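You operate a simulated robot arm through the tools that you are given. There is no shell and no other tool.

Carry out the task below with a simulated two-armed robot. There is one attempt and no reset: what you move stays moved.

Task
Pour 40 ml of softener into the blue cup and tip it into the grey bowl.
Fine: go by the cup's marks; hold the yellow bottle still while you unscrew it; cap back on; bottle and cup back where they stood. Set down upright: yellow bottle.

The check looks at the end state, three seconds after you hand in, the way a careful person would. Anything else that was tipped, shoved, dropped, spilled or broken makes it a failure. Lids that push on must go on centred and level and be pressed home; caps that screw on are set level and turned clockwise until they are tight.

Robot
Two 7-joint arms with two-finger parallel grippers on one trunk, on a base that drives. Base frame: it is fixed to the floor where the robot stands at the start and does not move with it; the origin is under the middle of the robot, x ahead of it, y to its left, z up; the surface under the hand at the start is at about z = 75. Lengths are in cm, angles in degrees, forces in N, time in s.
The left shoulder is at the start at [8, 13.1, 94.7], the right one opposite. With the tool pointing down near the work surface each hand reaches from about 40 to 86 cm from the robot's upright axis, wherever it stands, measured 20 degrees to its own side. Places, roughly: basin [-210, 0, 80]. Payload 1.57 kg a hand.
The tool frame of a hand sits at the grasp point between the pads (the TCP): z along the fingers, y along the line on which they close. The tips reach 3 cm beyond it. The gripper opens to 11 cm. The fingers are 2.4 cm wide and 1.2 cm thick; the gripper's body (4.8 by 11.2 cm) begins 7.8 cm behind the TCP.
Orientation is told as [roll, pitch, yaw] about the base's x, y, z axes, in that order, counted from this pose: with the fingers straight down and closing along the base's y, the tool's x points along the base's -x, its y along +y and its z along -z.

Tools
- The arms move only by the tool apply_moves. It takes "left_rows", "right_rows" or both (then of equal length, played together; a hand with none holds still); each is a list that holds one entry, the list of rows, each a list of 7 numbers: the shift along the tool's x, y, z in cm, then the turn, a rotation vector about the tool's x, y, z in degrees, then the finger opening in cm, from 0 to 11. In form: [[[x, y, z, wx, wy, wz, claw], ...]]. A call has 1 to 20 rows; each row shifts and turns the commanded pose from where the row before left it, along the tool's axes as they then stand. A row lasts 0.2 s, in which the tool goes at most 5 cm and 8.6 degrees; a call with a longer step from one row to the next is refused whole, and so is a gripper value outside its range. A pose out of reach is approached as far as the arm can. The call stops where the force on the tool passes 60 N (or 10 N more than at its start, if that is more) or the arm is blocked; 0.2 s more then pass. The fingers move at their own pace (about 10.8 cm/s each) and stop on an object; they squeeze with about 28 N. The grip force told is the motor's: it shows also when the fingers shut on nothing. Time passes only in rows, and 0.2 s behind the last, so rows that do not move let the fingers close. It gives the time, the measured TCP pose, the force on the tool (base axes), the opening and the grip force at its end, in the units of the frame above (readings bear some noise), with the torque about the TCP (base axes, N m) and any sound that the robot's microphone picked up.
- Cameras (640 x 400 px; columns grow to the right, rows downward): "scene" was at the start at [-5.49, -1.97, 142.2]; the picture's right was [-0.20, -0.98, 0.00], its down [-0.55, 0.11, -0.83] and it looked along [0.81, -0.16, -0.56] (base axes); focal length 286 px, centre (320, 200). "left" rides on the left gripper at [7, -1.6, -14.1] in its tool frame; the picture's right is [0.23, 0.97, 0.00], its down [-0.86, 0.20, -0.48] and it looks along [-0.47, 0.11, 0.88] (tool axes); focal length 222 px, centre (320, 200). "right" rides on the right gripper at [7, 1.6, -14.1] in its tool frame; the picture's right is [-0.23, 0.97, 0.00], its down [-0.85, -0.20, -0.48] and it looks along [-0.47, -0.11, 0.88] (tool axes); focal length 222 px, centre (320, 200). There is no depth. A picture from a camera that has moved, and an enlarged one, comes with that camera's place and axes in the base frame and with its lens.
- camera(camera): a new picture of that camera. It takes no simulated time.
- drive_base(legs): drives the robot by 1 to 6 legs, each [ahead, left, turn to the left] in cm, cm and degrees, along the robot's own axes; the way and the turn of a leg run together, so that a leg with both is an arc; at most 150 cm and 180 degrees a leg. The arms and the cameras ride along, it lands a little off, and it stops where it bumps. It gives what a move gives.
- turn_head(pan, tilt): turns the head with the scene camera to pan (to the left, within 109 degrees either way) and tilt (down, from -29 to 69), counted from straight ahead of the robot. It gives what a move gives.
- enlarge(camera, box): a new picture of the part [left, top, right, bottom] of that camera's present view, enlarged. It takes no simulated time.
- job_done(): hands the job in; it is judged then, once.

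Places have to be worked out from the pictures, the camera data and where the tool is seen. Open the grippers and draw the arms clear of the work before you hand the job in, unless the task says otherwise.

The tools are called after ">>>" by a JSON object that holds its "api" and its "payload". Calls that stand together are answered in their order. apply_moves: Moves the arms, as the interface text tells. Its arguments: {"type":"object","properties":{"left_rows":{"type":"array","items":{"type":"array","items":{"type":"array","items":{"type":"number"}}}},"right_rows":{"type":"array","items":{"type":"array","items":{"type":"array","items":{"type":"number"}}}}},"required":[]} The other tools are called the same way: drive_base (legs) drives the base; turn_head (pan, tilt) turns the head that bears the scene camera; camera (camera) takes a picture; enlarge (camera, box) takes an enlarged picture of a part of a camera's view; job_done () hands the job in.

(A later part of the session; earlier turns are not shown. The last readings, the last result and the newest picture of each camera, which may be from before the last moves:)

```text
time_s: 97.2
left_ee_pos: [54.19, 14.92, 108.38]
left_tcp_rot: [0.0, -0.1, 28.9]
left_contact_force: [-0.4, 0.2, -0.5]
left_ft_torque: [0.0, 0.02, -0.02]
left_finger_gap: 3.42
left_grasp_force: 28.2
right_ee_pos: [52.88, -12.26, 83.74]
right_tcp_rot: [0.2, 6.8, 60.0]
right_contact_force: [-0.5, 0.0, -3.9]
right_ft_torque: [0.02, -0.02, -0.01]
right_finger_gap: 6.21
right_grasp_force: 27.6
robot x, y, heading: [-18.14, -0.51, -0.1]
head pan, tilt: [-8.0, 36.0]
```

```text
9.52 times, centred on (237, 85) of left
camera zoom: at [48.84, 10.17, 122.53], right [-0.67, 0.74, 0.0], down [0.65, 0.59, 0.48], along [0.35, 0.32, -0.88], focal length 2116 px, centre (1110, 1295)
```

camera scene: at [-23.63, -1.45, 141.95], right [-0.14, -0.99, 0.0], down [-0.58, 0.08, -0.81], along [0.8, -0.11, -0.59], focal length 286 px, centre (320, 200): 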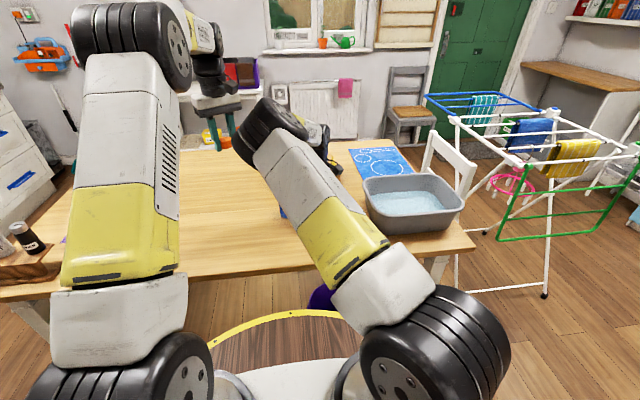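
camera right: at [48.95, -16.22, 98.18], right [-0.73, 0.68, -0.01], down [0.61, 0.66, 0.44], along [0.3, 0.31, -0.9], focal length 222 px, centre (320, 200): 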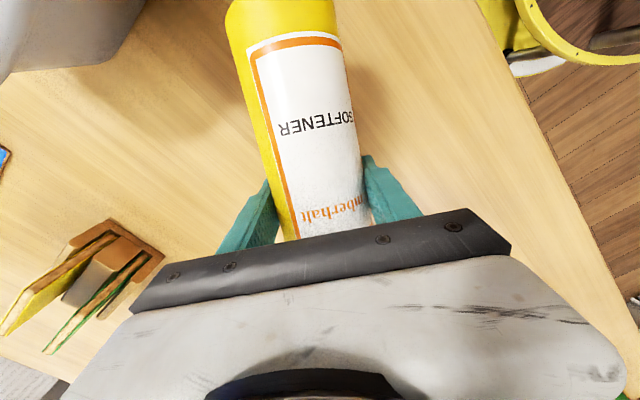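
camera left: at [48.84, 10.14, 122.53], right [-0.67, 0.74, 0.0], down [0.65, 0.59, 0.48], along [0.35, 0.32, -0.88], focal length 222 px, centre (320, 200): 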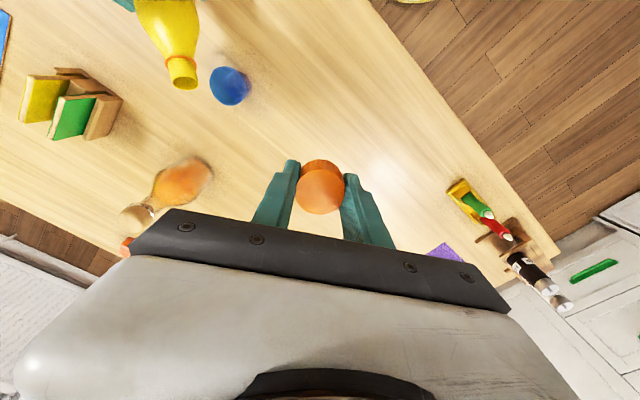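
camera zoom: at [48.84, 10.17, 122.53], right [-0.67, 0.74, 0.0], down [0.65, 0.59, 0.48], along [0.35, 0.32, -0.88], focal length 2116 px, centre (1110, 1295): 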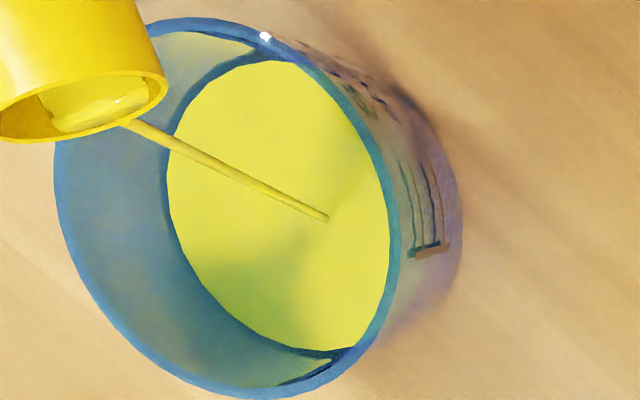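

Edge ≈167 (~34 ml). I tilt back to stop the flow and check the level against the marks with the scene camera.

>>> {"api": "apply_moves", "payload": {"right_rows": [[[0, 0, 0, 0, -5, 0, 5], [0, 0, 0, 0, -5, 0, 5], [0, 0, 0, 0, -5, 0, 5], [0, 0, 0, 0, 0, 0, 5], [0, 0, 0, 0, 0, 0, 5]]]}}

>>> {"api": "enlarge", "payload": {"camera": "left", "box": [212, 64, 262, 106]}}

>>> {"api": "enlarge", "payload": {"camera": "scene", "box": [271, 190, 303, 222]}}

>>> {"api": "camera", "payload": {"camera": "scene"}}

```text
time_s: 98.4
left_ee_pos: [54.26, 14.92, 108.38]
left_tcp_rot: [0.0, 0.0, 28.9]
left_contact_force: [-0.2, -0.5, -0.7]
left_ft_torque: [-0.03, -0.01, 0.0]
left_finger_gap: 3.39
left_grasp_force: 28.1
right_ee_pos: [52.96, -12.22, 83.69]
right_tcp_rot: [0.2, -8.2, 60.1]
right_contact_force: [0.5, 0.0, -3.1]
right_ft_torque: [0.09, -0.02, -0.02]
right_finger_gap: 6.23
right_grasp_force: 28.1
robot x, y, heading: [-18.11, -0.16, 0.0]
head pan, tilt: [-8.0, 36.0]
```

```text
9.52 times, centred on (237, 85) of left
camera zoom: at [48.84, 10.17, 122.53], right [-0.67, 0.74, 0.0], down [0.65, 0.59, 0.48], along [0.36, 0.32, -0.88], focal length 2116 px, centre (1110, 1295)
```

zoom: 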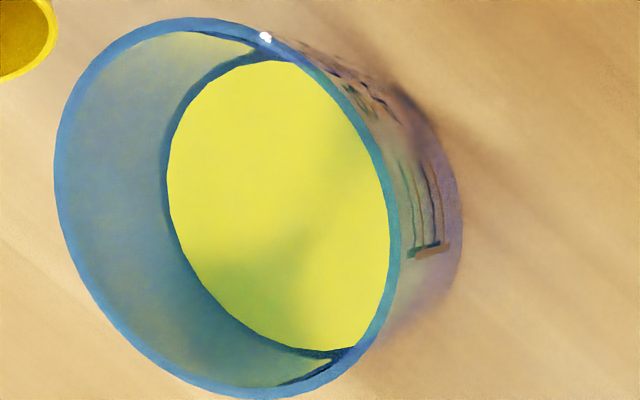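

```text
12.50 times, centred on (287, 206) of scene
camera zoom: at [-23.63, -1.45, 141.95], right [-0.14, -0.99, 0.0], down [-0.58, 0.08, -0.81], along [0.8, -0.11, -0.59], focal length 3576 px, centre (732, 125)
```

zoom: 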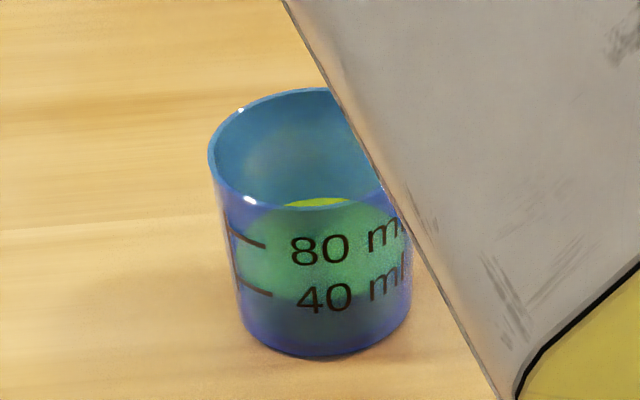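

```text
taken
camera scene: at [-23.63, -1.45, 141.95], right [-0.14, -0.99, 0.0], down [-0.58, 0.08, -0.81], along [0.8, -0.11, -0.59], focal length 286 px, centre (320, 200)
```

scene: 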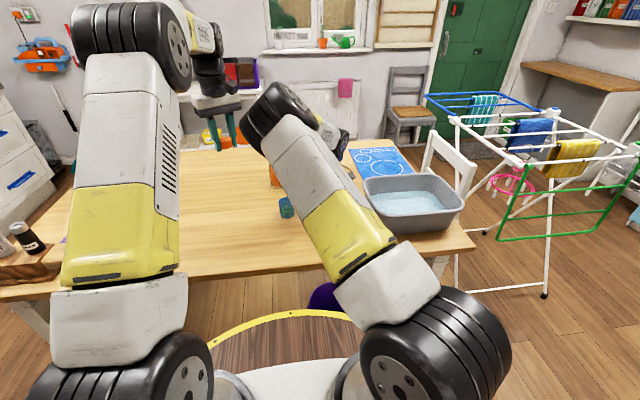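

The scene camera now shows the liquid through the translucent cup near the 40 ml tick. I zoom in further to compare.

>>> {"api": "enlarge", "payload": {"camera": "scene", "box": [278, 200, 294, 220]}}

>>> {"api": "enlarge", "payload": {"camera": "scene", "box": [280, 204, 290, 214]}}

```text
16.00 times, centred on (286, 210) of scene
camera zoom: at [-23.63, -1.45, 141.95], right [-0.14, -0.99, 0.0], down [-0.58, 0.08, -0.81], along [0.8, -0.11, -0.59], focal length 4578 px, centre (864, 40)
```

zoom: 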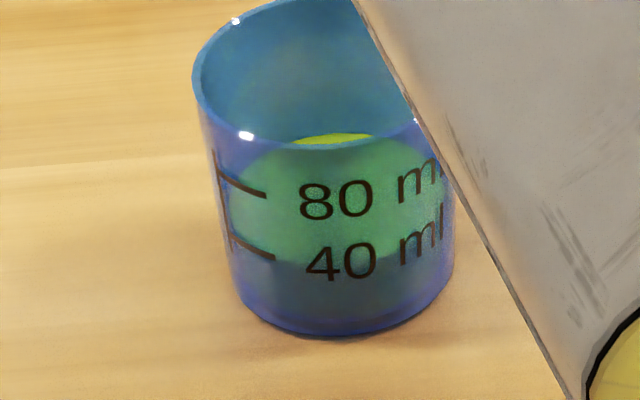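

```text
16.00 times, centred on (285, 209) of scene
camera zoom: at [-23.63, -1.45, 141.95], right [-0.14, -0.99, 0.0], down [-0.58, 0.08, -0.81], along [0.8, -0.11, -0.59], focal length 4578 px, centre (880, 56)
```

zoom: 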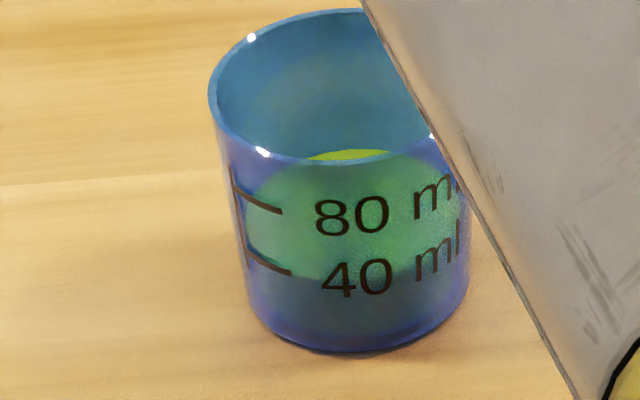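

The level seems just under the 40 ml tick (≈35–37 ml). I raise and tilt the bottle back further so the arm clears the camera's view of the whole cup for an exact reading.

>>> {"api": "apply_moves", "payload": {"right_rows": [[[-0.25, 0, -1.48, 0, -4, 0, 5], [-0.35, 0, -1.45, 0, -4, 0, 5], [-0.45, 0, -1.43, 0, -4, 0, 5], [-0.55, 0, -1.4, 0, -4, 0, 5], [0, 0, 0, 0, 0, 0, 5]]]}}

>>> {"api": "camera", "payload": {"camera": "scene"}}

>>> {"api": "enlarge", "payload": {"camera": "scene", "box": [278, 196, 298, 216]}}

>>> {"api": "enlarge", "payload": {"camera": "left", "box": [212, 64, 262, 106]}}

```text
time_s: 99.6
left_ee_pos: [54.21, 14.91, 108.39]
left_tcp_rot: [-0.1, -0.1, 29.0]
left_contact_force: [-0.7, -0.5, -0.4]
left_ft_torque: [0.0, 0.03, 0.01]
left_finger_gap: 3.39
left_grasp_force: 27.8
right_ee_pos: [53.11, -12.07, 89.71]
right_tcp_rot: [0.2, -24.2, 60.0]
right_contact_force: [0.7, 0.2, -4.7]
right_ft_torque: [0.05, -0.01, 0.01]
right_finger_gap: 6.22
right_grasp_force: 28.2
robot x, y, heading: [-18.24, -0.07, 0.1]
head pan, tilt: [-8.0, 36.0]
```

```text
taken
camera scene: at [-23.63, -1.45, 141.95], right [-0.14, -0.99, 0.0], down [-0.58, 0.08, -0.81], along [0.8, -0.11, -0.59], focal length 286 px, centre (320, 200)
```

scene: 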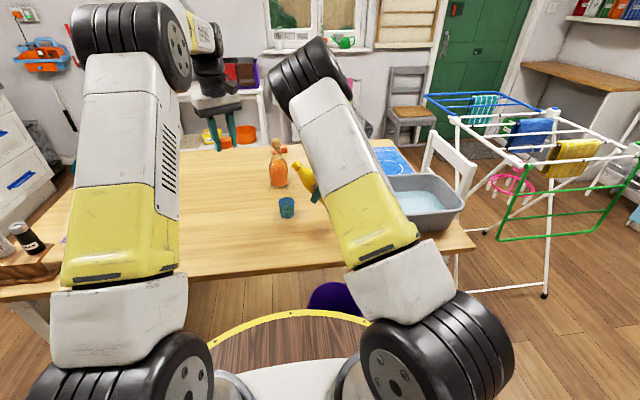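

```text
16.00 times, centred on (288, 206) of scene
camera zoom: at [-23.63, -1.45, 141.95], right [-0.14, -0.99, 0.0], down [-0.58, 0.08, -0.81], along [0.8, -0.11, -0.59], focal length 4578 px, centre (832, 104)
```

zoom: 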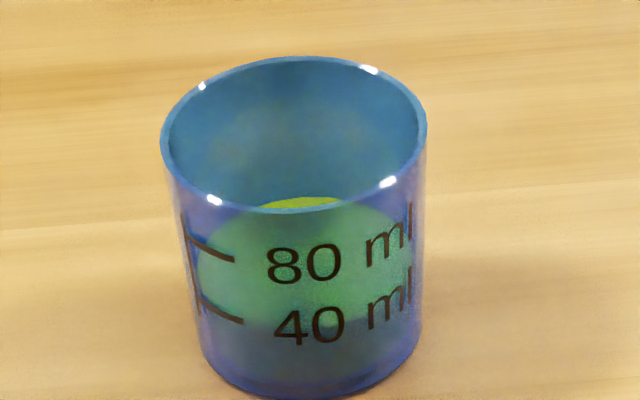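

```text
9.52 times, centred on (237, 85) of left
camera zoom: at [48.84, 10.17, 122.53], right [-0.67, 0.74, 0.0], down [0.65, 0.59, 0.48], along [0.35, 0.32, -0.88], focal length 2116 px, centre (1110, 1295)
```

zoom: 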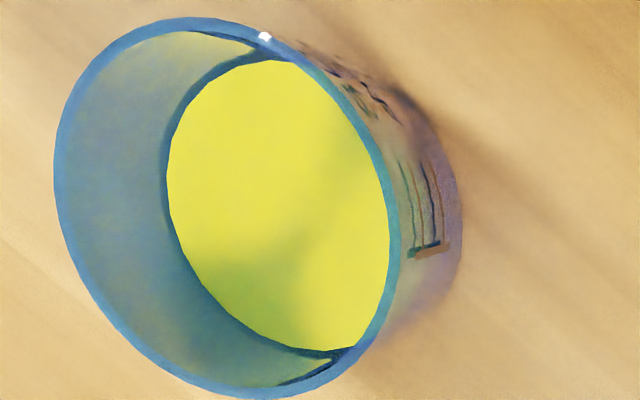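

By my two-view estimate the level is within ~2 ml of the tick, so I want an eye-level reading before deciding on a top-up. I turn the left hand (cap still held) to look at the cup horizontally from the left-front, starting with its rotation up high.

>>> {"api": "apply_moves", "payload": {"left_rows": [[[0, 0, 0, 0, 0, 7.83, 2.5], [0, 0, 0, 0, 0, 7.83, 2.5], [0, 0, 0, 0, 0, 7.83, 2.5], [0, 0, 0, 0, 0, 7.83, 2.5], [0, 0, 0, 0, 0, 7.83, 2.5], [0, 0, 0, 0, 0, 7.83, 2.5], [0, 0, 0, 0, -7.75, 0, 2.5], [0, 0, 0, 0, -7.75, 0, 2.5], [0, 0, 0, 0, -7.75, 0, 2.5], [0, 0, 0, 0, -7.75, 0, 2.5], [0, 0, 0, 0, -7.75, 0, 2.5], [0, 0, 0, 0, -7.75, 0, 2.5], [0, 0, 0, 0, -7.75, 0, 2.5], [0, 0, 0, 0, -7.75, 0, 2.5]]]}}

>>> {"api": "camera", "payload": {"camera": "scene"}}

>>> {"api": "camera", "payload": {"camera": "left"}}

```text
time_s: 102.6
left_ee_pos: [54.09, 14.88, 108.48]
left_tcp_rot: [0.0, -62.0, -18.1]
left_contact_force: [0.3, -0.1, 0.5]
left_ft_torque: [0.02, 0.01, 0.05]
left_finger_gap: 3.43
left_grasp_force: 28.0
right_ee_pos: [53.11, -12.07, 89.71]
right_tcp_rot: [0.2, -24.3, 59.8]
right_contact_force: [-1.1, -0.2, -4.5]
right_ft_torque: [0.08, -0.04, -0.01]
right_finger_gap: 6.22
right_grasp_force: 28.4
robot x, y, heading: [-18.29, 0.05, -0.2]
head pan, tilt: [-8.0, 36.0]
```

```text
taken
camera scene: at [-23.64, -1.49, 141.95], right [-0.14, -0.99, 0.0], down [-0.58, 0.08, -0.81], along [0.8, -0.11, -0.59], focal length 286 px, centre (320, 200)
```

scene: 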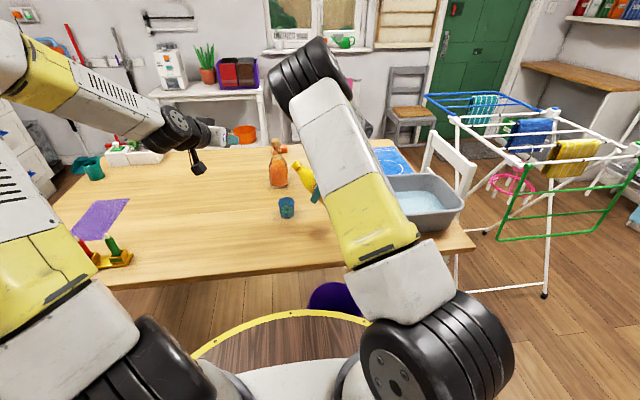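

```text
taken
camera left: at [38.57, 18.24, 108.88], right [0.2, 0.96, -0.2], down [0.04, 0.2, 0.98], along [0.98, -0.21, 0.0], focal length 222 px, centre (320, 200)
```

left: 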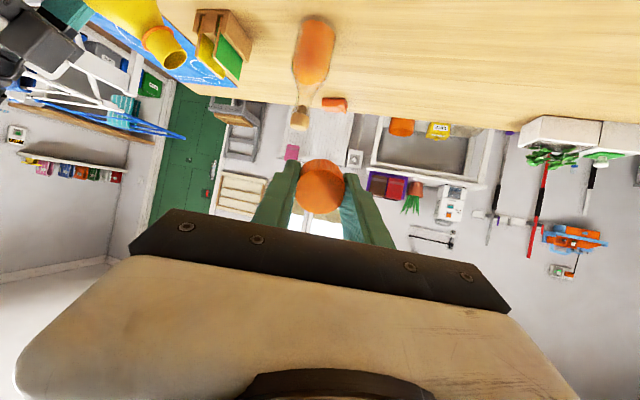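

That works. I lower the left hand so its camera is near cup height.

>>> {"api": "apply_moves", "payload": {"left_rows": [[[3.51, 0.394, 1.616, 0, 0, 0, 2.5], [3.51, 0.394, 1.616, 0, 0, 0, 2.5], [3.51, 0.394, 1.616, 0, 0, 0, 2.5], [3.51, 0.394, 1.616, 0, 0, 0, 2.5], [3.51, 0.394, 1.616, 0, 0, 0, 2.5], [3.51, 0.394, 1.616, 0, 0, 0, 2.5], [3.51, 0.394, 1.616, 0, 0, 0, 2.5]]]}}

>>> {"api": "camera", "payload": {"camera": "left"}}

>>> {"api": "camera", "payload": {"camera": "scene"}}

```text
time_s: 104.2
left_ee_pos: [53.74, 17.97, 81.47]
left_tcp_rot: [0.2, -62.0, -18.0]
left_contact_force: [-0.9, 0.5, -0.2]
left_ft_torque: [0.0, -0.01, -0.01]
left_finger_gap: 3.41
left_grasp_force: 28.2
right_ee_pos: [53.07, -12.0, 89.7]
right_tcp_rot: [0.2, -24.3, 60.0]
right_contact_force: [-0.1, 0.0, -4.1]
right_ft_torque: [0.07, -0.02, -0.03]
right_finger_gap: 6.2
right_grasp_force: 28.2
robot x, y, heading: [-17.98, 0.19, 0.1]
head pan, tilt: [-8.0, 36.0]
```

```text
taken
camera left: at [38.17, 21.34, 81.95], right [0.2, 0.96, -0.2], down [0.04, 0.2, 0.98], along [0.98, -0.2, 0.0], focal length 222 px, centre (320, 200)
```

left: 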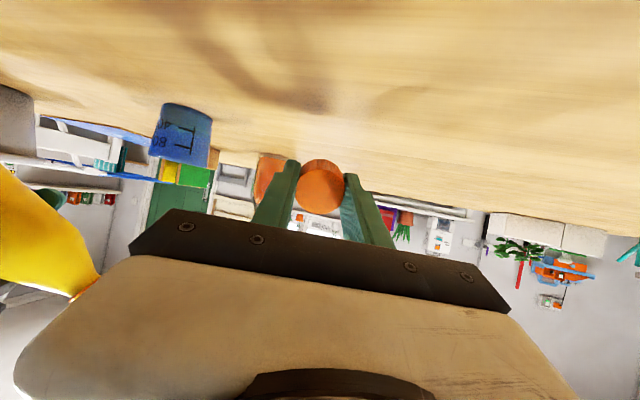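

```text
taken
camera scene: at [-23.66, -1.46, 141.95], right [-0.14, -0.99, 0.0], down [-0.58, 0.08, -0.81], along [0.8, -0.11, -0.59], focal length 286 px, centre (320, 200)
```

scene: 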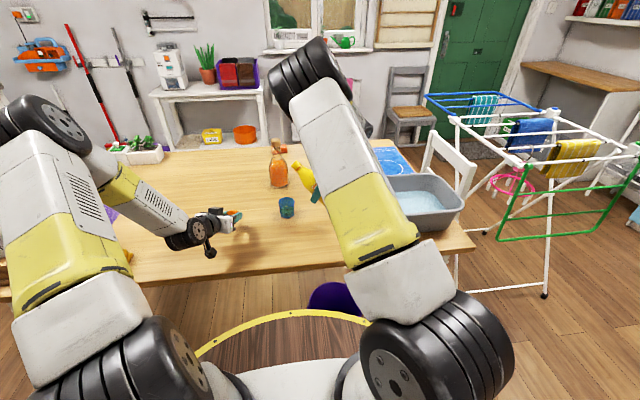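

The cup is now seen nearly side-on with the scale facing the camera. I zoom in on it.

>>> {"api": "enlarge", "payload": {"camera": "left", "box": [145, 95, 220, 170]}}

>>> {"api": "enlarge", "payload": {"camera": "left", "box": [160, 105, 200, 150]}}

```text
5.33 times, centred on (182, 132) of left
camera zoom: at [38.17, 21.34, 81.95], right [0.2, 0.96, -0.2], down [0.04, 0.2, 0.98], along [0.98, -0.2, 0.0], focal length 1185 px, centre (1053, 560)
```

zoom: 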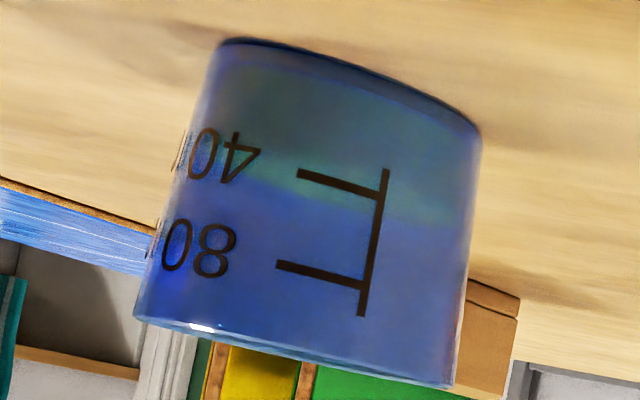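

```text
8.89 times, centred on (180, 128) of left
camera zoom: at [38.17, 21.34, 81.95], right [0.2, 0.96, -0.2], down [0.04, 0.2, 0.98], along [0.98, -0.2, 0.0], focal length 1974 px, centre (1564, 844)
```

zoom: 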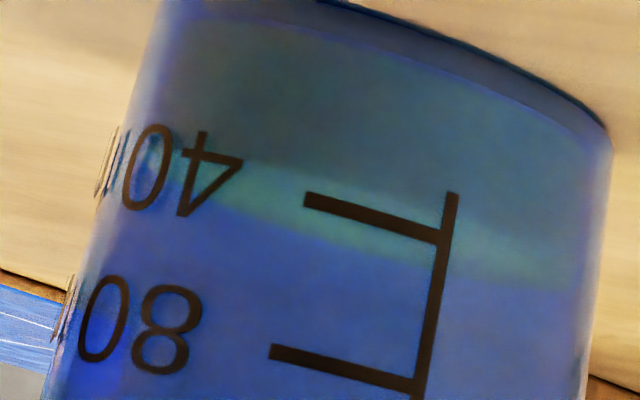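

The side view shows the liquid surface as a bright band; its near edge looks slightly toward the base from the 40 ml tick. I zoom in at maximum for measurement.

>>> {"api": "enlarge", "payload": {"camera": "left", "box": [172, 112, 192, 128]}}

>>> {"api": "enlarge", "payload": {"camera": "left", "box": [182, 116, 202, 132]}}

```text
16.00 times, centred on (182, 120) of left
camera zoom: at [38.17, 21.34, 81.95], right [0.2, 0.96, -0.2], down [0.04, 0.2, 0.98], along [0.98, -0.2, 0.0], focal length 3554 px, centre (2528, 1480)
```

zoom: 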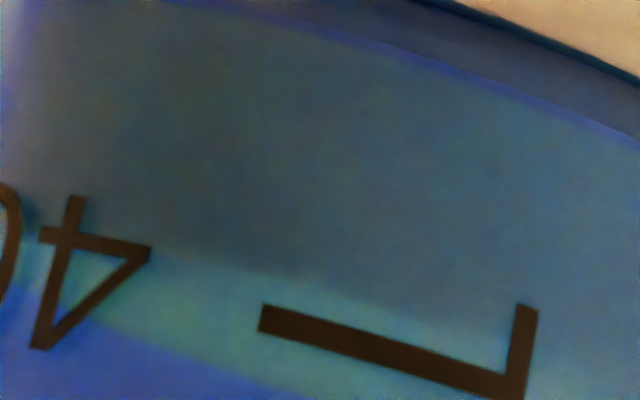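

```text
16.00 times, centred on (192, 124) of left
camera zoom: at [38.17, 21.34, 81.95], right [0.2, 0.96, -0.2], down [0.04, 0.2, 0.98], along [0.98, -0.2, 0.0], focal length 3554 px, centre (2368, 1416)
```

zoom: 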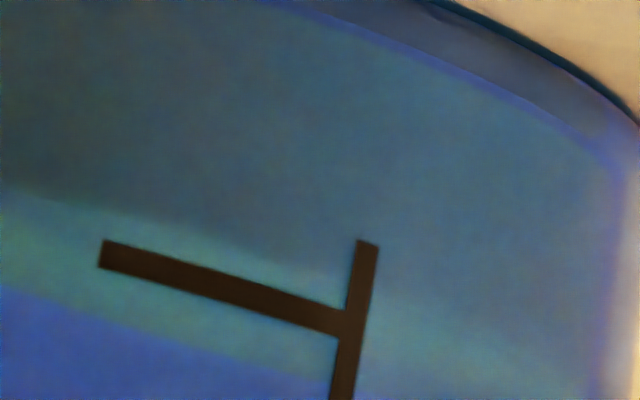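

The side view puts the liquid about 0.3 cm below the 40 ml tick (≈34 ml). I cross-check the tick region in the scene view.

>>> {"api": "enlarge", "payload": {"camera": "scene", "box": [277, 205, 297, 217]}}

>>> {"api": "enlarge", "payload": {"camera": "left", "box": [152, 104, 192, 129]}}

```text
16.00 times, centred on (287, 211) of scene
camera zoom: at [-23.66, -1.46, 141.95], right [-0.14, -0.99, 0.0], down [-0.58, 0.08, -0.81], along [0.8, -0.11, -0.59], focal length 4578 px, centre (848, 24)
```

zoom: 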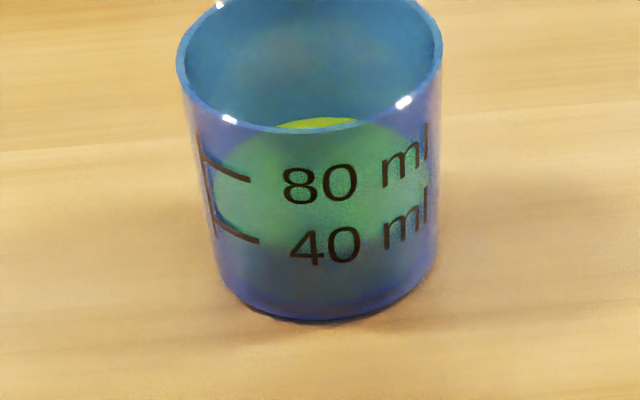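

```text
16.00 times, centred on (172, 116) of left
camera zoom: at [38.17, 21.34, 81.95], right [0.2, 0.96, -0.2], down [0.04, 0.2, 0.98], along [0.98, -0.2, 0.0], focal length 3554 px, centre (2688, 1536)
```

zoom: 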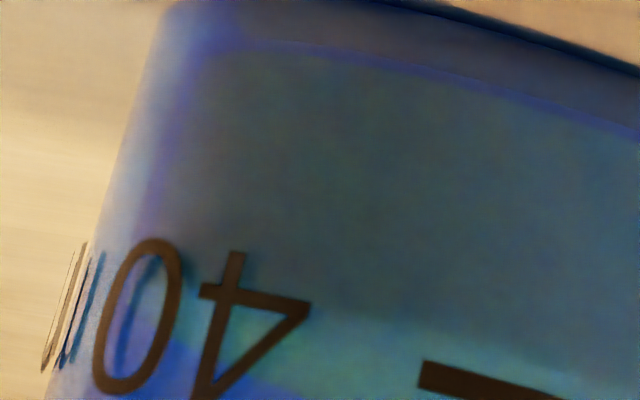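

Accounting for perspective, both views now agree: the level is ~0.3 cm under the 40 ml tick (≈34 ml). I'll keep this eye-level left view and go back to the pouring pose for a small top-up of ~5–6 ml.

>>> {"api": "apply_moves", "payload": {"right_rows": [[[0, 0, 0, 0, 4, 0, 5], [0.55, 0, 1.4, 0, 4, 0, 5], [0.45, 0, 1.43, 0, 4, 0, 5], [0.35, 0, 1.45, 0, 4, 0, 5], [0.25, 0, 1.48, 0, 0, 0, 5], [0, 0, 0, 0, 5, 0, 5], [0, 0, 0, 0, 4, 0, 5], [0, 0, 0, 0, 0, 0, 5]]]}}

>>> {"api": "enlarge", "payload": {"camera": "left", "box": [120, 85, 240, 185]}}

```text
time_s: 106.0
left_ee_pos: [53.79, 17.98, 81.4]
left_tcp_rot: [0.0, -62.0, -17.9]
left_contact_force: [0.6, -0.1, -0.9]
left_ft_torque: [0.03, 0.0, 0.03]
left_finger_gap: 3.39
left_grasp_force: 27.5
right_ee_pos: [52.95, -12.09, 83.71]
right_tcp_rot: [0.2, 0.9, 60.0]
right_contact_force: [0.4, 0.3, -4.6]
right_ft_torque: [0.04, 0.01, 0.05]
right_finger_gap: 6.22
right_grasp_force: 27.9
robot x, y, heading: [-18.06, -0.19, 0.1]
head pan, tilt: [-8.0, 36.0]
```

```text
4.00 times, centred on (180, 135) of left
camera zoom: at [38.18, 21.35, 81.97], right [0.2, 0.96, -0.2], down [0.04, 0.2, 0.98], along [0.98, -0.2, 0.0], focal length 888 px, centre (880, 460)
```

zoom: 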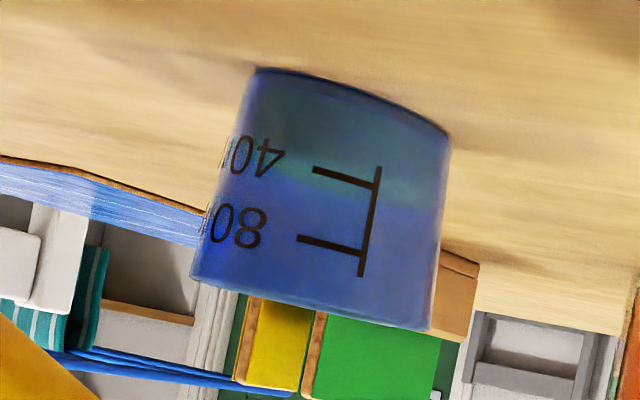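

The bottle is back at 76°. I tilt to 81° and hold briefly, watching the level and the stream.

>>> {"api": "apply_moves", "payload": {"right_rows": [[[0, 0, 0, 0, 3, 0, 5], [0, 0, 0, 0, 2, 0, 5], [0, 0, 0, 0, 0, 0, 5], [0, 0, 0, 0, 0, 0, 5]]]}}

>>> {"api": "camera", "payload": {"camera": "left"}}

>>> {"api": "enlarge", "payload": {"camera": "left", "box": [182, 116, 202, 132]}}

```text
time_s: 107.0
left_ee_pos: [53.69, 18.02, 81.51]
left_tcp_rot: [-0.1, -62.0, -18.0]
left_contact_force: [-0.3, 0.4, -0.6]
left_ft_torque: [0.0, -0.04, -0.04]
left_finger_gap: 3.39
left_grasp_force: 28.1
right_ee_pos: [52.89, -12.19, 83.73]
right_tcp_rot: [0.2, 5.8, 60.0]
right_contact_force: [-0.1, -0.2, -4.8]
right_ft_torque: [0.1, 0.0, -0.03]
right_finger_gap: 6.25
right_grasp_force: 28.0
robot x, y, heading: [-18.4, 0.09, 0.0]
head pan, tilt: [-8.0, 36.0]
```

```text
taken
camera left: at [38.18, 21.35, 81.97], right [0.2, 0.96, -0.2], down [0.04, 0.2, 0.98], along [0.98, -0.2, 0.0], focal length 222 px, centre (320, 200)
```

left: 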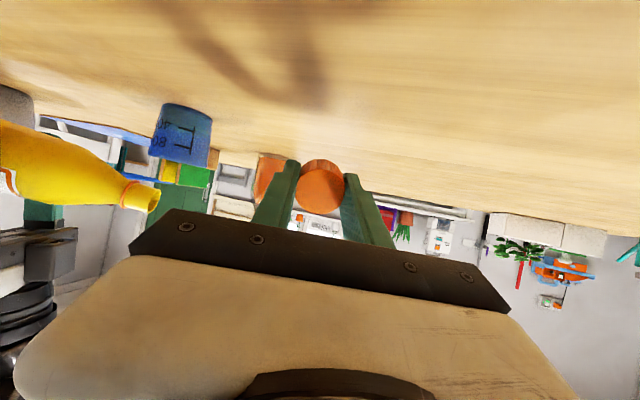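

```text
16.00 times, centred on (192, 124) of left
camera zoom: at [38.18, 21.35, 81.97], right [0.2, 0.96, -0.2], down [0.04, 0.2, 0.98], along [0.98, -0.2, 0.0], focal length 3554 px, centre (2368, 1416)
```

zoom: 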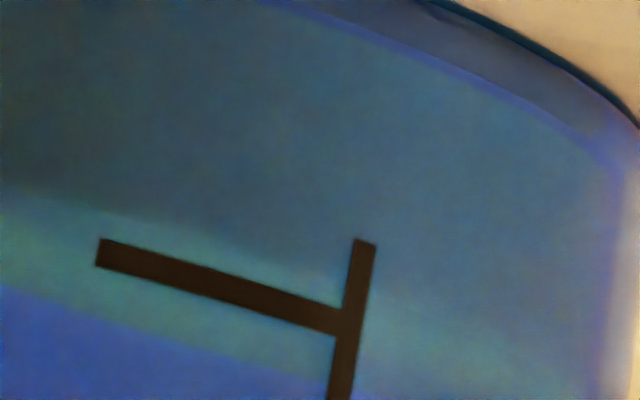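

No flow at 81° (as expected after the first portion). I go to 82° and hold.

>>> {"api": "apply_moves", "payload": {"right_rows": [[[0, 0, 0, 0, 1, 0, 5], [0, 0, 0, 0, 0, 0, 5], [0, 0, 0, 0, 0, 0, 5]]]}}

>>> {"api": "enlarge", "payload": {"camera": "left", "box": [120, 95, 220, 215]}}

>>> {"api": "enlarge", "payload": {"camera": "left", "box": [182, 116, 202, 132]}}

```text
time_s: 107.8
left_ee_pos: [53.88, 18.04, 81.44]
left_tcp_rot: [0.0, -61.9, -18.0]
left_contact_force: [-0.2, 0.5, -0.3]
left_ft_torque: [0.01, 0.03, 0.0]
left_finger_gap: 3.4
left_grasp_force: 28.2
right_ee_pos: [52.94, -12.09, 83.86]
right_tcp_rot: [0.1, 6.8, 60.1]
right_contact_force: [0.0, -0.2, -4.8]
right_ft_torque: [0.06, -0.06, 0.01]
right_finger_gap: 6.23
right_grasp_force: 27.7
robot x, y, heading: [-17.88, 0.15, -0.0]
head pan, tilt: [-8.0, 36.0]
```

```text
3.33 times, centred on (170, 155) of left
camera zoom: at [38.18, 21.35, 81.97], right [0.2, 0.96, -0.2], down [0.04, 0.2, 0.98], along [0.98, -0.2, 0.0], focal length 740 px, centre (820, 350)
```

zoom: 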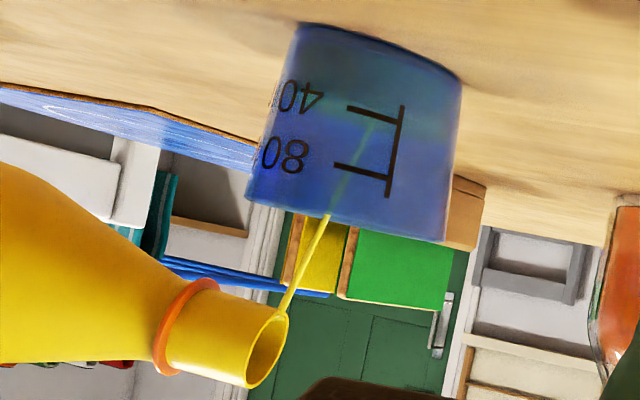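

```text
16.00 times, centred on (192, 124) of left
camera zoom: at [38.18, 21.35, 81.97], right [0.2, 0.96, -0.2], down [0.04, 0.2, 0.98], along [0.98, -0.2, 0.0], focal length 3554 px, centre (2368, 1416)
```

zoom: 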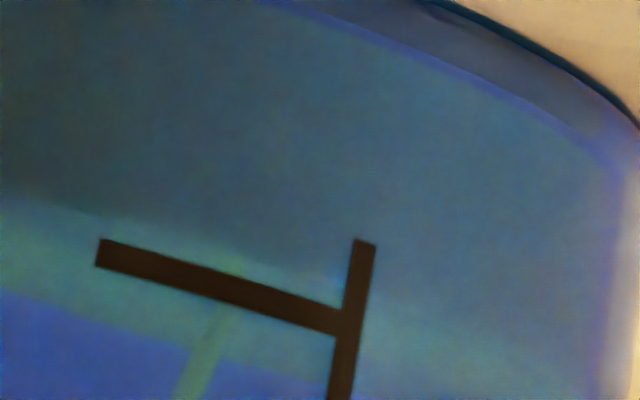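

The stream resumes into the cup. I hold for a second and re-read.

>>> {"api": "apply_moves", "payload": {"right_rows": [[[0, 0, 0, 0, 0, 0, 5], [0, 0, 0, 0, 0, 0, 5], [0, 0, 0, 0, 0, 0, 5], [0, 0, 0, 0, 0, 0, 5]]]}}

>>> {"api": "enlarge", "payload": {"camera": "left", "box": [182, 116, 202, 132]}}

```text
time_s: 108.8
left_ee_pos: [53.73, 17.98, 81.55]
left_tcp_rot: [0.1, -61.9, -18.0]
left_contact_force: [-0.6, 0.0, -0.1]
left_ft_torque: [0.03, 0.03, -0.02]
left_finger_gap: 3.42
left_grasp_force: 27.9
right_ee_pos: [52.78, -12.12, 83.71]
right_tcp_rot: [0.2, 6.8, 60.1]
right_contact_force: [-0.9, 0.1, -3.7]
right_ft_torque: [0.05, 0.0, 0.01]
right_finger_gap: 6.23
right_grasp_force: 28.5
robot x, y, heading: [-18.36, -0.07, 0.1]
head pan, tilt: [-8.0, 36.0]
```

```text
16.00 times, centred on (192, 124) of left
camera zoom: at [38.18, 21.35, 81.97], right [0.2, 0.96, -0.2], down [0.04, 0.2, 0.98], along [0.98, -0.2, 0.0], focal length 3554 px, centre (2368, 1416)
```

zoom: 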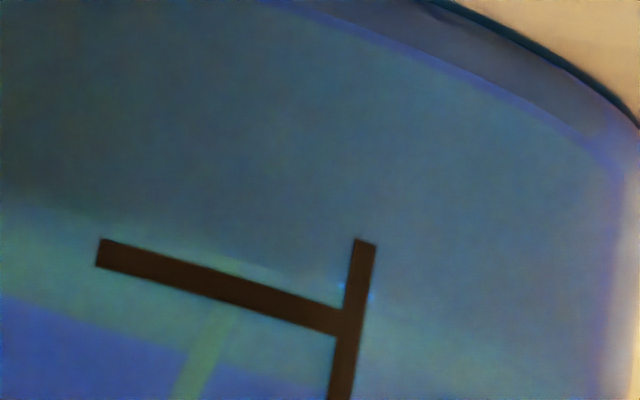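

Rising steadily (near edge has moved about a third of the way). I hold 1.2 s more.

>>> {"api": "apply_moves", "payload": {"right_rows": [[[0, 0, 0, 0, 0, 0, 5], [0, 0, 0, 0, 0, 0, 5], [0, 0, 0, 0, 0, 0, 5], [0, 0, 0, 0, 0, 0, 5], [0, 0, 0, 0, 0, 0, 5]]]}}

>>> {"api": "enlarge", "payload": {"camera": "left", "box": [182, 116, 202, 132]}}

```text
time_s: 110.0
left_ee_pos: [53.69, 18.03, 81.32]
left_tcp_rot: [0.0, -62.0, -18.0]
left_contact_force: [0.6, -0.2, 0.7]
left_ft_torque: [0.01, -0.01, -0.04]
left_finger_gap: 3.42
left_grasp_force: 28.4
right_ee_pos: [53.0, -12.23, 83.59]
right_tcp_rot: [0.3, 6.8, 60.1]
right_contact_force: [0.1, -0.4, -3.8]
right_ft_torque: [0.06, -0.05, 0.0]
right_finger_gap: 6.21
right_grasp_force: 28.5
robot x, y, heading: [-17.85, -0.11, 0.0]
head pan, tilt: [-8.0, 36.0]
```

```text
16.00 times, centred on (192, 124) of left
camera zoom: at [38.18, 21.35, 81.97], right [0.2, 0.96, -0.2], down [0.04, 0.2, 0.98], along [0.98, -0.2, 0.0], focal length 3554 px, centre (2368, 1416)
```

zoom: 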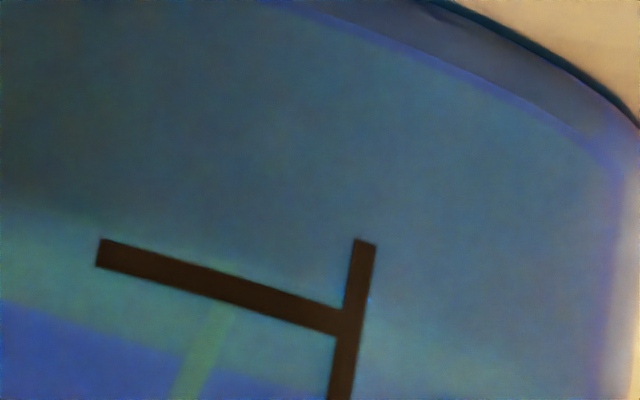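

Up about 2.4 ml; the flow is fading. I add 0.5° and hold a second.

>>> {"api": "apply_moves", "payload": {"right_rows": [[[0, 0, 0, 0, 0.5, 0, 5], [0, 0, 0, 0, 0, 0, 5], [0, 0, 0, 0, 0, 0, 5], [0, 0, 0, 0, 0, 0, 5]]]}}

>>> {"api": "enlarge", "payload": {"camera": "left", "box": [182, 116, 202, 132]}}

```text
time_s: 111.0
left_ee_pos: [53.86, 18.06, 81.49]
left_tcp_rot: [0.0, -62.0, -18.1]
left_contact_force: [0.7, 0.6, -0.5]
left_ft_torque: [0.01, 0.0, -0.03]
left_finger_gap: 3.42
left_grasp_force: 27.8
right_ee_pos: [52.95, -12.12, 83.72]
right_tcp_rot: [0.2, 7.4, 60.1]
right_contact_force: [-0.1, -0.7, -4.9]
right_ft_torque: [0.05, -0.05, 0.02]
right_finger_gap: 6.21
right_grasp_force: 27.8
robot x, y, heading: [-18.5, 0.44, 0.1]
head pan, tilt: [-8.0, 36.0]
```

```text
16.00 times, centred on (192, 124) of left
camera zoom: at [38.18, 21.35, 81.97], right [0.2, 0.96, -0.2], down [0.04, 0.2, 0.98], along [0.98, -0.2, 0.0], focal length 3554 px, centre (2368, 1416)
```

zoom: 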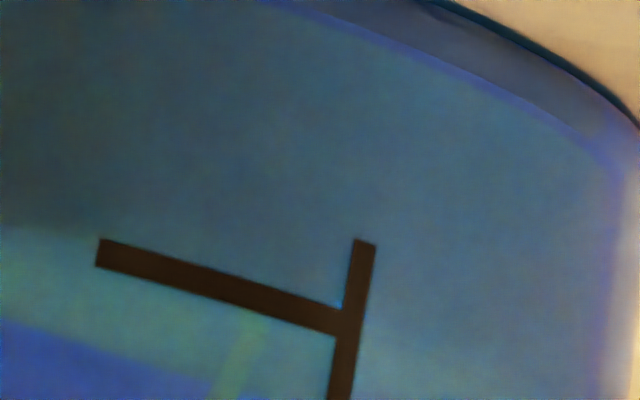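

The near edge is almost at the tick (~38.4 ml). I hold 0.2 s more and then tilt back to stop.

>>> {"api": "apply_moves", "payload": {"right_rows": [[[0, 0, 0, 0, 0, 0, 5], [0, 0, 0, 0, -5, 0, 5], [0, 0, 0, 0, -5, 0, 5], [0, 0, 0, 0, -5, 0, 5], [0, 0, 0, 0, 0, 0, 5], [0, 0, 0, 0, 0, 0, 5]]]}}

>>> {"api": "enlarge", "payload": {"camera": "left", "box": [182, 116, 202, 132]}}

>>> {"api": "enlarge", "payload": {"camera": "left", "box": [120, 95, 220, 215]}}

```text
time_s: 112.4
left_ee_pos: [53.68, 17.97, 81.46]
left_tcp_rot: [0.0, -61.9, -18.0]
left_contact_force: [1.5, 0.0, -0.3]
left_ft_torque: [-0.01, -0.03, 0.01]
left_finger_gap: 3.4
left_grasp_force: 28.1
right_ee_pos: [53.0, -12.31, 83.7]
right_tcp_rot: [0.2, -7.8, 60.0]
right_contact_force: [-0.1, 0.0, -3.9]
right_ft_torque: [0.07, -0.03, 0.02]
right_finger_gap: 6.24
right_grasp_force: 28.1
robot x, y, heading: [-18.24, -0.05, -0.0]
head pan, tilt: [-8.0, 36.0]
```

```text
16.00 times, centred on (192, 124) of left
camera zoom: at [38.18, 21.35, 81.97], right [0.2, 0.96, -0.2], down [0.04, 0.2, 0.98], along [0.98, -0.2, 0.0], focal length 3554 px, centre (2368, 1416)
```

zoom: 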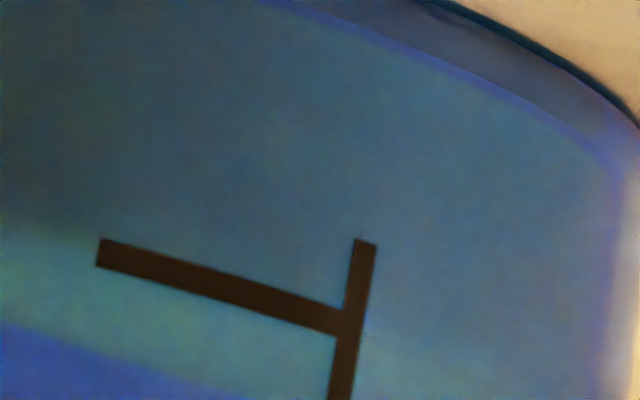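

```text
3.33 times, centred on (170, 155) of left
camera zoom: at [38.18, 21.35, 81.97], right [0.2, 0.96, -0.2], down [0.04, 0.2, 0.98], along [0.98, -0.2, 0.0], focal length 740 px, centre (820, 350)
```

zoom: 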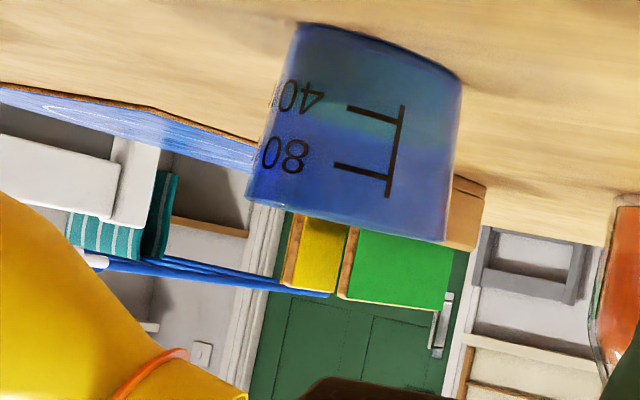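

The level's near edge now coincides with the 40 ml tick (~39–40 ml), so pouring is finished. I raise the bottle and bring it back upright along the same path.

>>> {"api": "apply_moves", "payload": {"right_rows": [[[-0.21, 0, -1.485, 0, -4, 0, 5], [-0.31, 0, -1.467, 0, -4, 0, 5], [-0.41, 0, -1.44, 0, -4, 0, 5], [-0.51, 0, -1.41, 0, -4, 0, 5], [-0.61, 0, -1.37, 0, -5.14, 0, 5], [-0.73, 0, -1.31, 0, -5.14, 0, 5], [0, 0, 0, 0, -5.14, 0, 5], [0, 0, 0, 0, -5.14, 0, 5], [0, 0, 0, 0, -5.14, 0, 5], [0, 0, 0, 0, -5.14, 0, 5], [0, 0, 0, 0, -5.14, 0, 5], [0, 0, 0, 0, -5.14, 0, 5], [0, 0, 0, 0, -5.14, 0, 5], [0, 0, 0, 0, -5.14, 0, 5]]]}}

>>> {"api": "camera", "payload": {"camera": "scene"}}

>>> {"api": "enlarge", "payload": {"camera": "scene", "box": [278, 196, 298, 216]}}

```text
time_s: 115.4
left_ee_pos: [53.68, 18.09, 81.47]
left_tcp_rot: [0.0, -62.0, -18.1]
left_contact_force: [0.7, -0.6, -0.5]
left_ft_torque: [0.01, 0.0, 0.01]
left_finger_gap: 3.41
left_grasp_force: 28.3
right_ee_pos: [53.0, -12.1, 92.69]
right_tcp_rot: [0.6, -75.2, 59.4]
right_contact_force: [-1.4, 0.5, -4.2]
right_ft_torque: [-0.04, 0.01, -0.02]
right_finger_gap: 6.2
right_grasp_force: 28.1
robot x, y, heading: [-18.32, -0.17, -0.0]
head pan, tilt: [-8.0, 36.0]
```

```text
taken
camera scene: at [-23.64, -1.44, 141.95], right [-0.14, -0.99, 0.0], down [-0.58, 0.08, -0.81], along [0.8, -0.11, -0.59], focal length 286 px, centre (320, 200)
```

scene: 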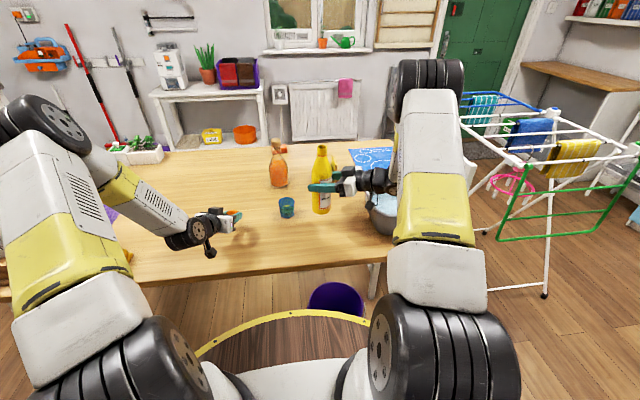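

```text
16.00 times, centred on (288, 206) of scene
camera zoom: at [-23.64, -1.44, 141.95], right [-0.14, -0.99, 0.0], down [-0.58, 0.08, -0.81], along [0.8, -0.11, -0.59], focal length 4578 px, centre (832, 104)
```

zoom: 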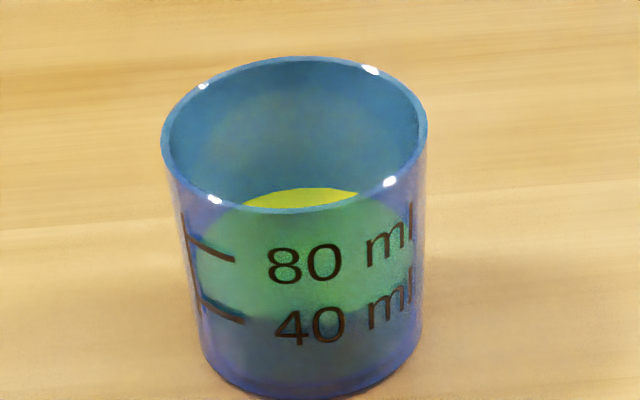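

The bottle is upright again, the cup clean and the table dry. I move it back above its original spot and turn it back to the original heading.

>>> {"api": "apply_moves", "payload": {"right_rows": [[[0.14, 1.07, -0.533, 0, 0, 0, 5], [0.14, 1.07, -0.533, 0, 0, 0, 5], [0.14, 1.07, -0.533, 0, 0, 0, 5], [0.14, 1.07, -0.533, 0, 0, 0, 5], [0, 0, 0, 6.77, -0.02, 1.785, 5], [0, 0, 0, 6.77, -0.02, 1.785, 5], [0, 0, 0, 6.77, -0.02, 1.785, 5], [0, 0, 0, 6.77, -0.02, 1.785, 5], [0, 0, 0, 6.77, -0.02, 1.785, 5], [0, 0, 0, 0, 0, 0, 5]]]}}

>>> {"api": "camera", "payload": {"camera": "scene"}}

```text
time_s: 117.6
left_ee_pos: [53.73, 17.98, 81.54]
left_tcp_rot: [0.1, -61.9, -18.0]
left_contact_force: [0.4, 0.3, -0.9]
left_ft_torque: [0.01, 0.0, 0.0]
left_finger_gap: 3.41
left_grasp_force: 28.0
right_ee_pos: [48.23, -11.99, 92.66]
right_tcp_rot: [0.2, -75.2, 24.7]
right_contact_force: [0.0, -0.3, -4.2]
right_ft_torque: [-0.03, 0.02, -0.04]
right_finger_gap: 6.19
right_grasp_force: 28.6
robot x, y, heading: [-18.07, -0.31, 0.0]
head pan, tilt: [-8.0, 36.0]
```

```text
taken
camera scene: at [-23.64, -1.46, 141.95], right [-0.14, -0.99, 0.0], down [-0.58, 0.08, -0.81], along [0.8, -0.11, -0.59], focal length 286 px, centre (320, 200)
```

scene: 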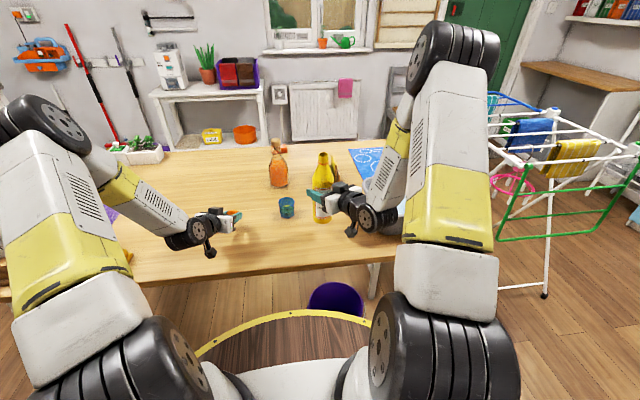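

I lower the bottle to the table, slowing down for the last centimetre.

>>> {"api": "apply_moves", "payload": {"right_rows": [[[1.8, 0.05, 0.475, 0, 0, 0, 5], [1.8, 0.04, 0.475, 0, 0, 0, 5], [1.8, 0, 0.475, 0, 0, 0, 5], [0.33, 0, 0.087, 0, 0, 0, 5], [0.29, 0, 0.077, 0, 0, 0, 5], [0.2, 0, 0.05, 0, 0, 0, 5], [0, 0, 0, 0, 0, 0, 5]]]}}

>>> {"api": "enlarge", "payload": {"camera": "scene", "box": [260, 150, 440, 290]}}

```text
time_s: 119.2
left_ee_pos: [53.73, 18.03, 81.53]
left_tcp_rot: [0.0, -62.0, -18.0]
left_contact_force: [-0.1, 0.0, 0.0]
left_ft_torque: [0.03, 0.02, 0.0]
left_finger_gap: 3.4
left_grasp_force: 28.3
right_ee_pos: [48.06, -11.7, 86.12]
right_tcp_rot: [0.5, -75.2, 24.7]
right_contact_force: [-1.2, 0.4, -5.0]
right_ft_torque: [0.0, 0.02, 0.0]
right_finger_gap: 6.22
right_grasp_force: 28.0
robot x, y, heading: [-18.48, -0.23, 0.1]
head pan, tilt: [-8.0, 36.0]
```

```text
2.86 times, centred on (350, 220) of scene
camera zoom: at [-23.64, -1.45, 141.95], right [-0.14, -0.99, 0.0], down [-0.58, 0.08, -0.81], along [0.8, -0.11, -0.59], focal length 817 px, centre (234, 143)
```

zoom: 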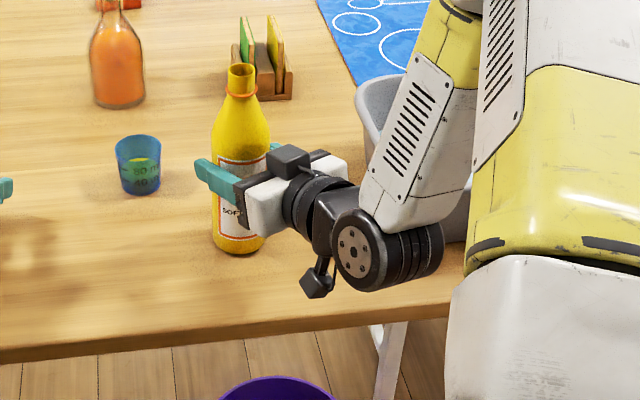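

Not quite touching yet (weight still 5 N). I nudge it back toward the original spot by ~0.15 cm and lower in 1 mm steps until the table carries it.

>>> {"api": "apply_moves", "payload": {"right_rows": [[[0, -0.18, 0.03, 0, 0, 0, 5], [0.097, 0, 0.026, 0, 0, 0, 5], [0.058, 0, 0.015, 0, 0, 0, 5], [0, 0, 0, 0, 0, 0, 5]]]}}

```text
time_s: 120.2
left_ee_pos: [53.74, 18.07, 81.54]
left_tcp_rot: [0.0, -62.1, -18.0]
left_contact_force: [0.0, 0.3, -0.3]
left_ft_torque: [-0.01, -0.01, -0.03]
left_finger_gap: 3.41
left_grasp_force: 28.3
right_ee_pos: [48.37, -11.83, 86.19]
right_tcp_rot: [0.3, -75.1, 24.8]
right_contact_force: [0.3, -0.1, -4.5]
right_ft_torque: [0.0, 0.01, -0.01]
right_finger_gap: 6.22
right_grasp_force: 28.2
robot x, y, heading: [-18.3, -0.22, 0.1]
head pan, tilt: [-8.0, 36.0]
```

>>> {"api": "apply_moves", "payload": {"right_rows": [[[0.097, 0, 0.026, 0, 0, 0, 5], [0, 0, 0, 0, 0, 0, 5]]]}}

>>> {"api": "apply_moves", "payload": {"right_rows": [[[0.097, 0, 0.026, 0, 0, 0, 5], [0, 0, 0, 0, 0, 0, 5]]]}}

```text
time_s: 120.8
left_ee_pos: [53.81, 17.92, 81.38]
left_tcp_rot: [0.1, -62.0, -18.0]
left_contact_force: [-0.9, -0.4, 0.0]
left_ft_torque: [-0.01, -0.02, 0.03]
left_finger_gap: 3.39
left_grasp_force: 27.8
right_ee_pos: [48.33, -11.86, 86.16]
right_tcp_rot: [0.2, -75.2, 24.9]
right_contact_force: [-1.3, -1.8, 2.7]
right_ft_torque: [-0.2, 0.3, 0.01]
right_finger_gap: 6.23
right_grasp_force: 28.6
robot x, y, heading: [-18.18, -0.0, 0.0]
head pan, tilt: [-8.0, 36.0]
```

```text
time_s: 121.4
left_ee_pos: [53.74, 18.05, 81.45]
left_tcp_rot: [-0.1, -62.0, -18.0]
left_contact_force: [0.5, -0.2, 1.2]
left_ft_torque: [-0.01, 0.02, 0.01]
left_finger_gap: 3.39
left_grasp_force: 27.9
right_ee_pos: [48.33, -11.84, 86.05]
right_tcp_rot: [0.1, -75.3, 25.0]
right_contact_force: [-1.9, -1.2, 14.2]
right_ft_torque: [-0.38, 0.59, -0.02]
right_finger_gap: 6.21
right_grasp_force: 28.2
robot x, y, heading: [-18.21, -0.37, 0.0]
head pan, tilt: [-8.0, 36.0]
```

The table now carries the bottle (14 N up). I relieve most of that, then open and re-close the fingers once so the bottle settles flat before capping.

>>> {"api": "apply_moves", "payload": {"right_rows": [[[-0.097, 0, -0.026, 0, 0, 0, 5], [0, 0, 0, 0, 0, 0, 5], [0, 0, 0, 0, 0, 0, 6.5], [0, 0, 0, 0, 0, 0, 7.2], [0, 0, 0, 0, 0, 0, 7.2], [0, 0, 0, 0, 0, 0, 7.2]]]}}

>>> {"api": "enlarge", "payload": {"camera": "scene", "box": [260, 150, 440, 290]}}

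>>> {"api": "enlarge", "payload": {"camera": "scene", "box": [290, 150, 370, 250]}}

```text
time_s: 122.8
left_ee_pos: [53.83, 18.0, 81.39]
left_tcp_rot: [0.0, -62.0, -18.0]
left_contact_force: [-0.6, 0.0, -0.1]
left_ft_torque: [0.0, -0.01, 0.02]
left_finger_gap: 3.4
left_grasp_force: 27.3
right_ee_pos: [48.26, -11.9, 86.05]
right_tcp_rot: [0.3, -75.1, 24.6]
right_contact_force: [-0.1, 0.7, -0.6]
right_ft_torque: [-0.01, 0.02, -0.01]
right_finger_gap: 7.21
right_grasp_force: 0.0
robot x, y, heading: [-18.37, 0.39, 0.2]
head pan, tilt: [-8.0, 36.0]
```

```text
2.86 times, centred on (350, 220) of scene
camera zoom: at [-23.65, -1.45, 141.95], right [-0.14, -0.99, 0.0], down [-0.58, 0.08, -0.81], along [0.8, -0.11, -0.59], focal length 817 px, centre (234, 143)
```

zoom: 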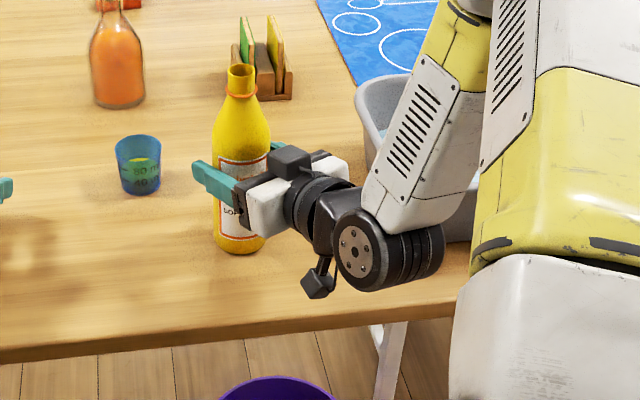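

```text
4.00 times, centred on (330, 200) of scene
camera zoom: at [-23.65, -1.45, 141.95], right [-0.14, -0.99, 0.0], down [-0.58, 0.08, -0.81], along [0.8, -0.11, -0.59], focal length 1144 px, centre (280, 200)
```

zoom: 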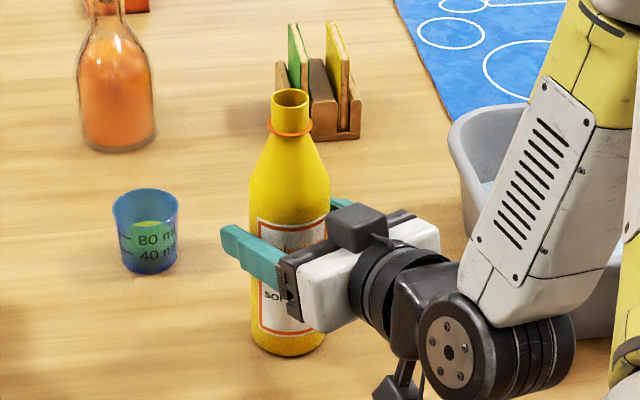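

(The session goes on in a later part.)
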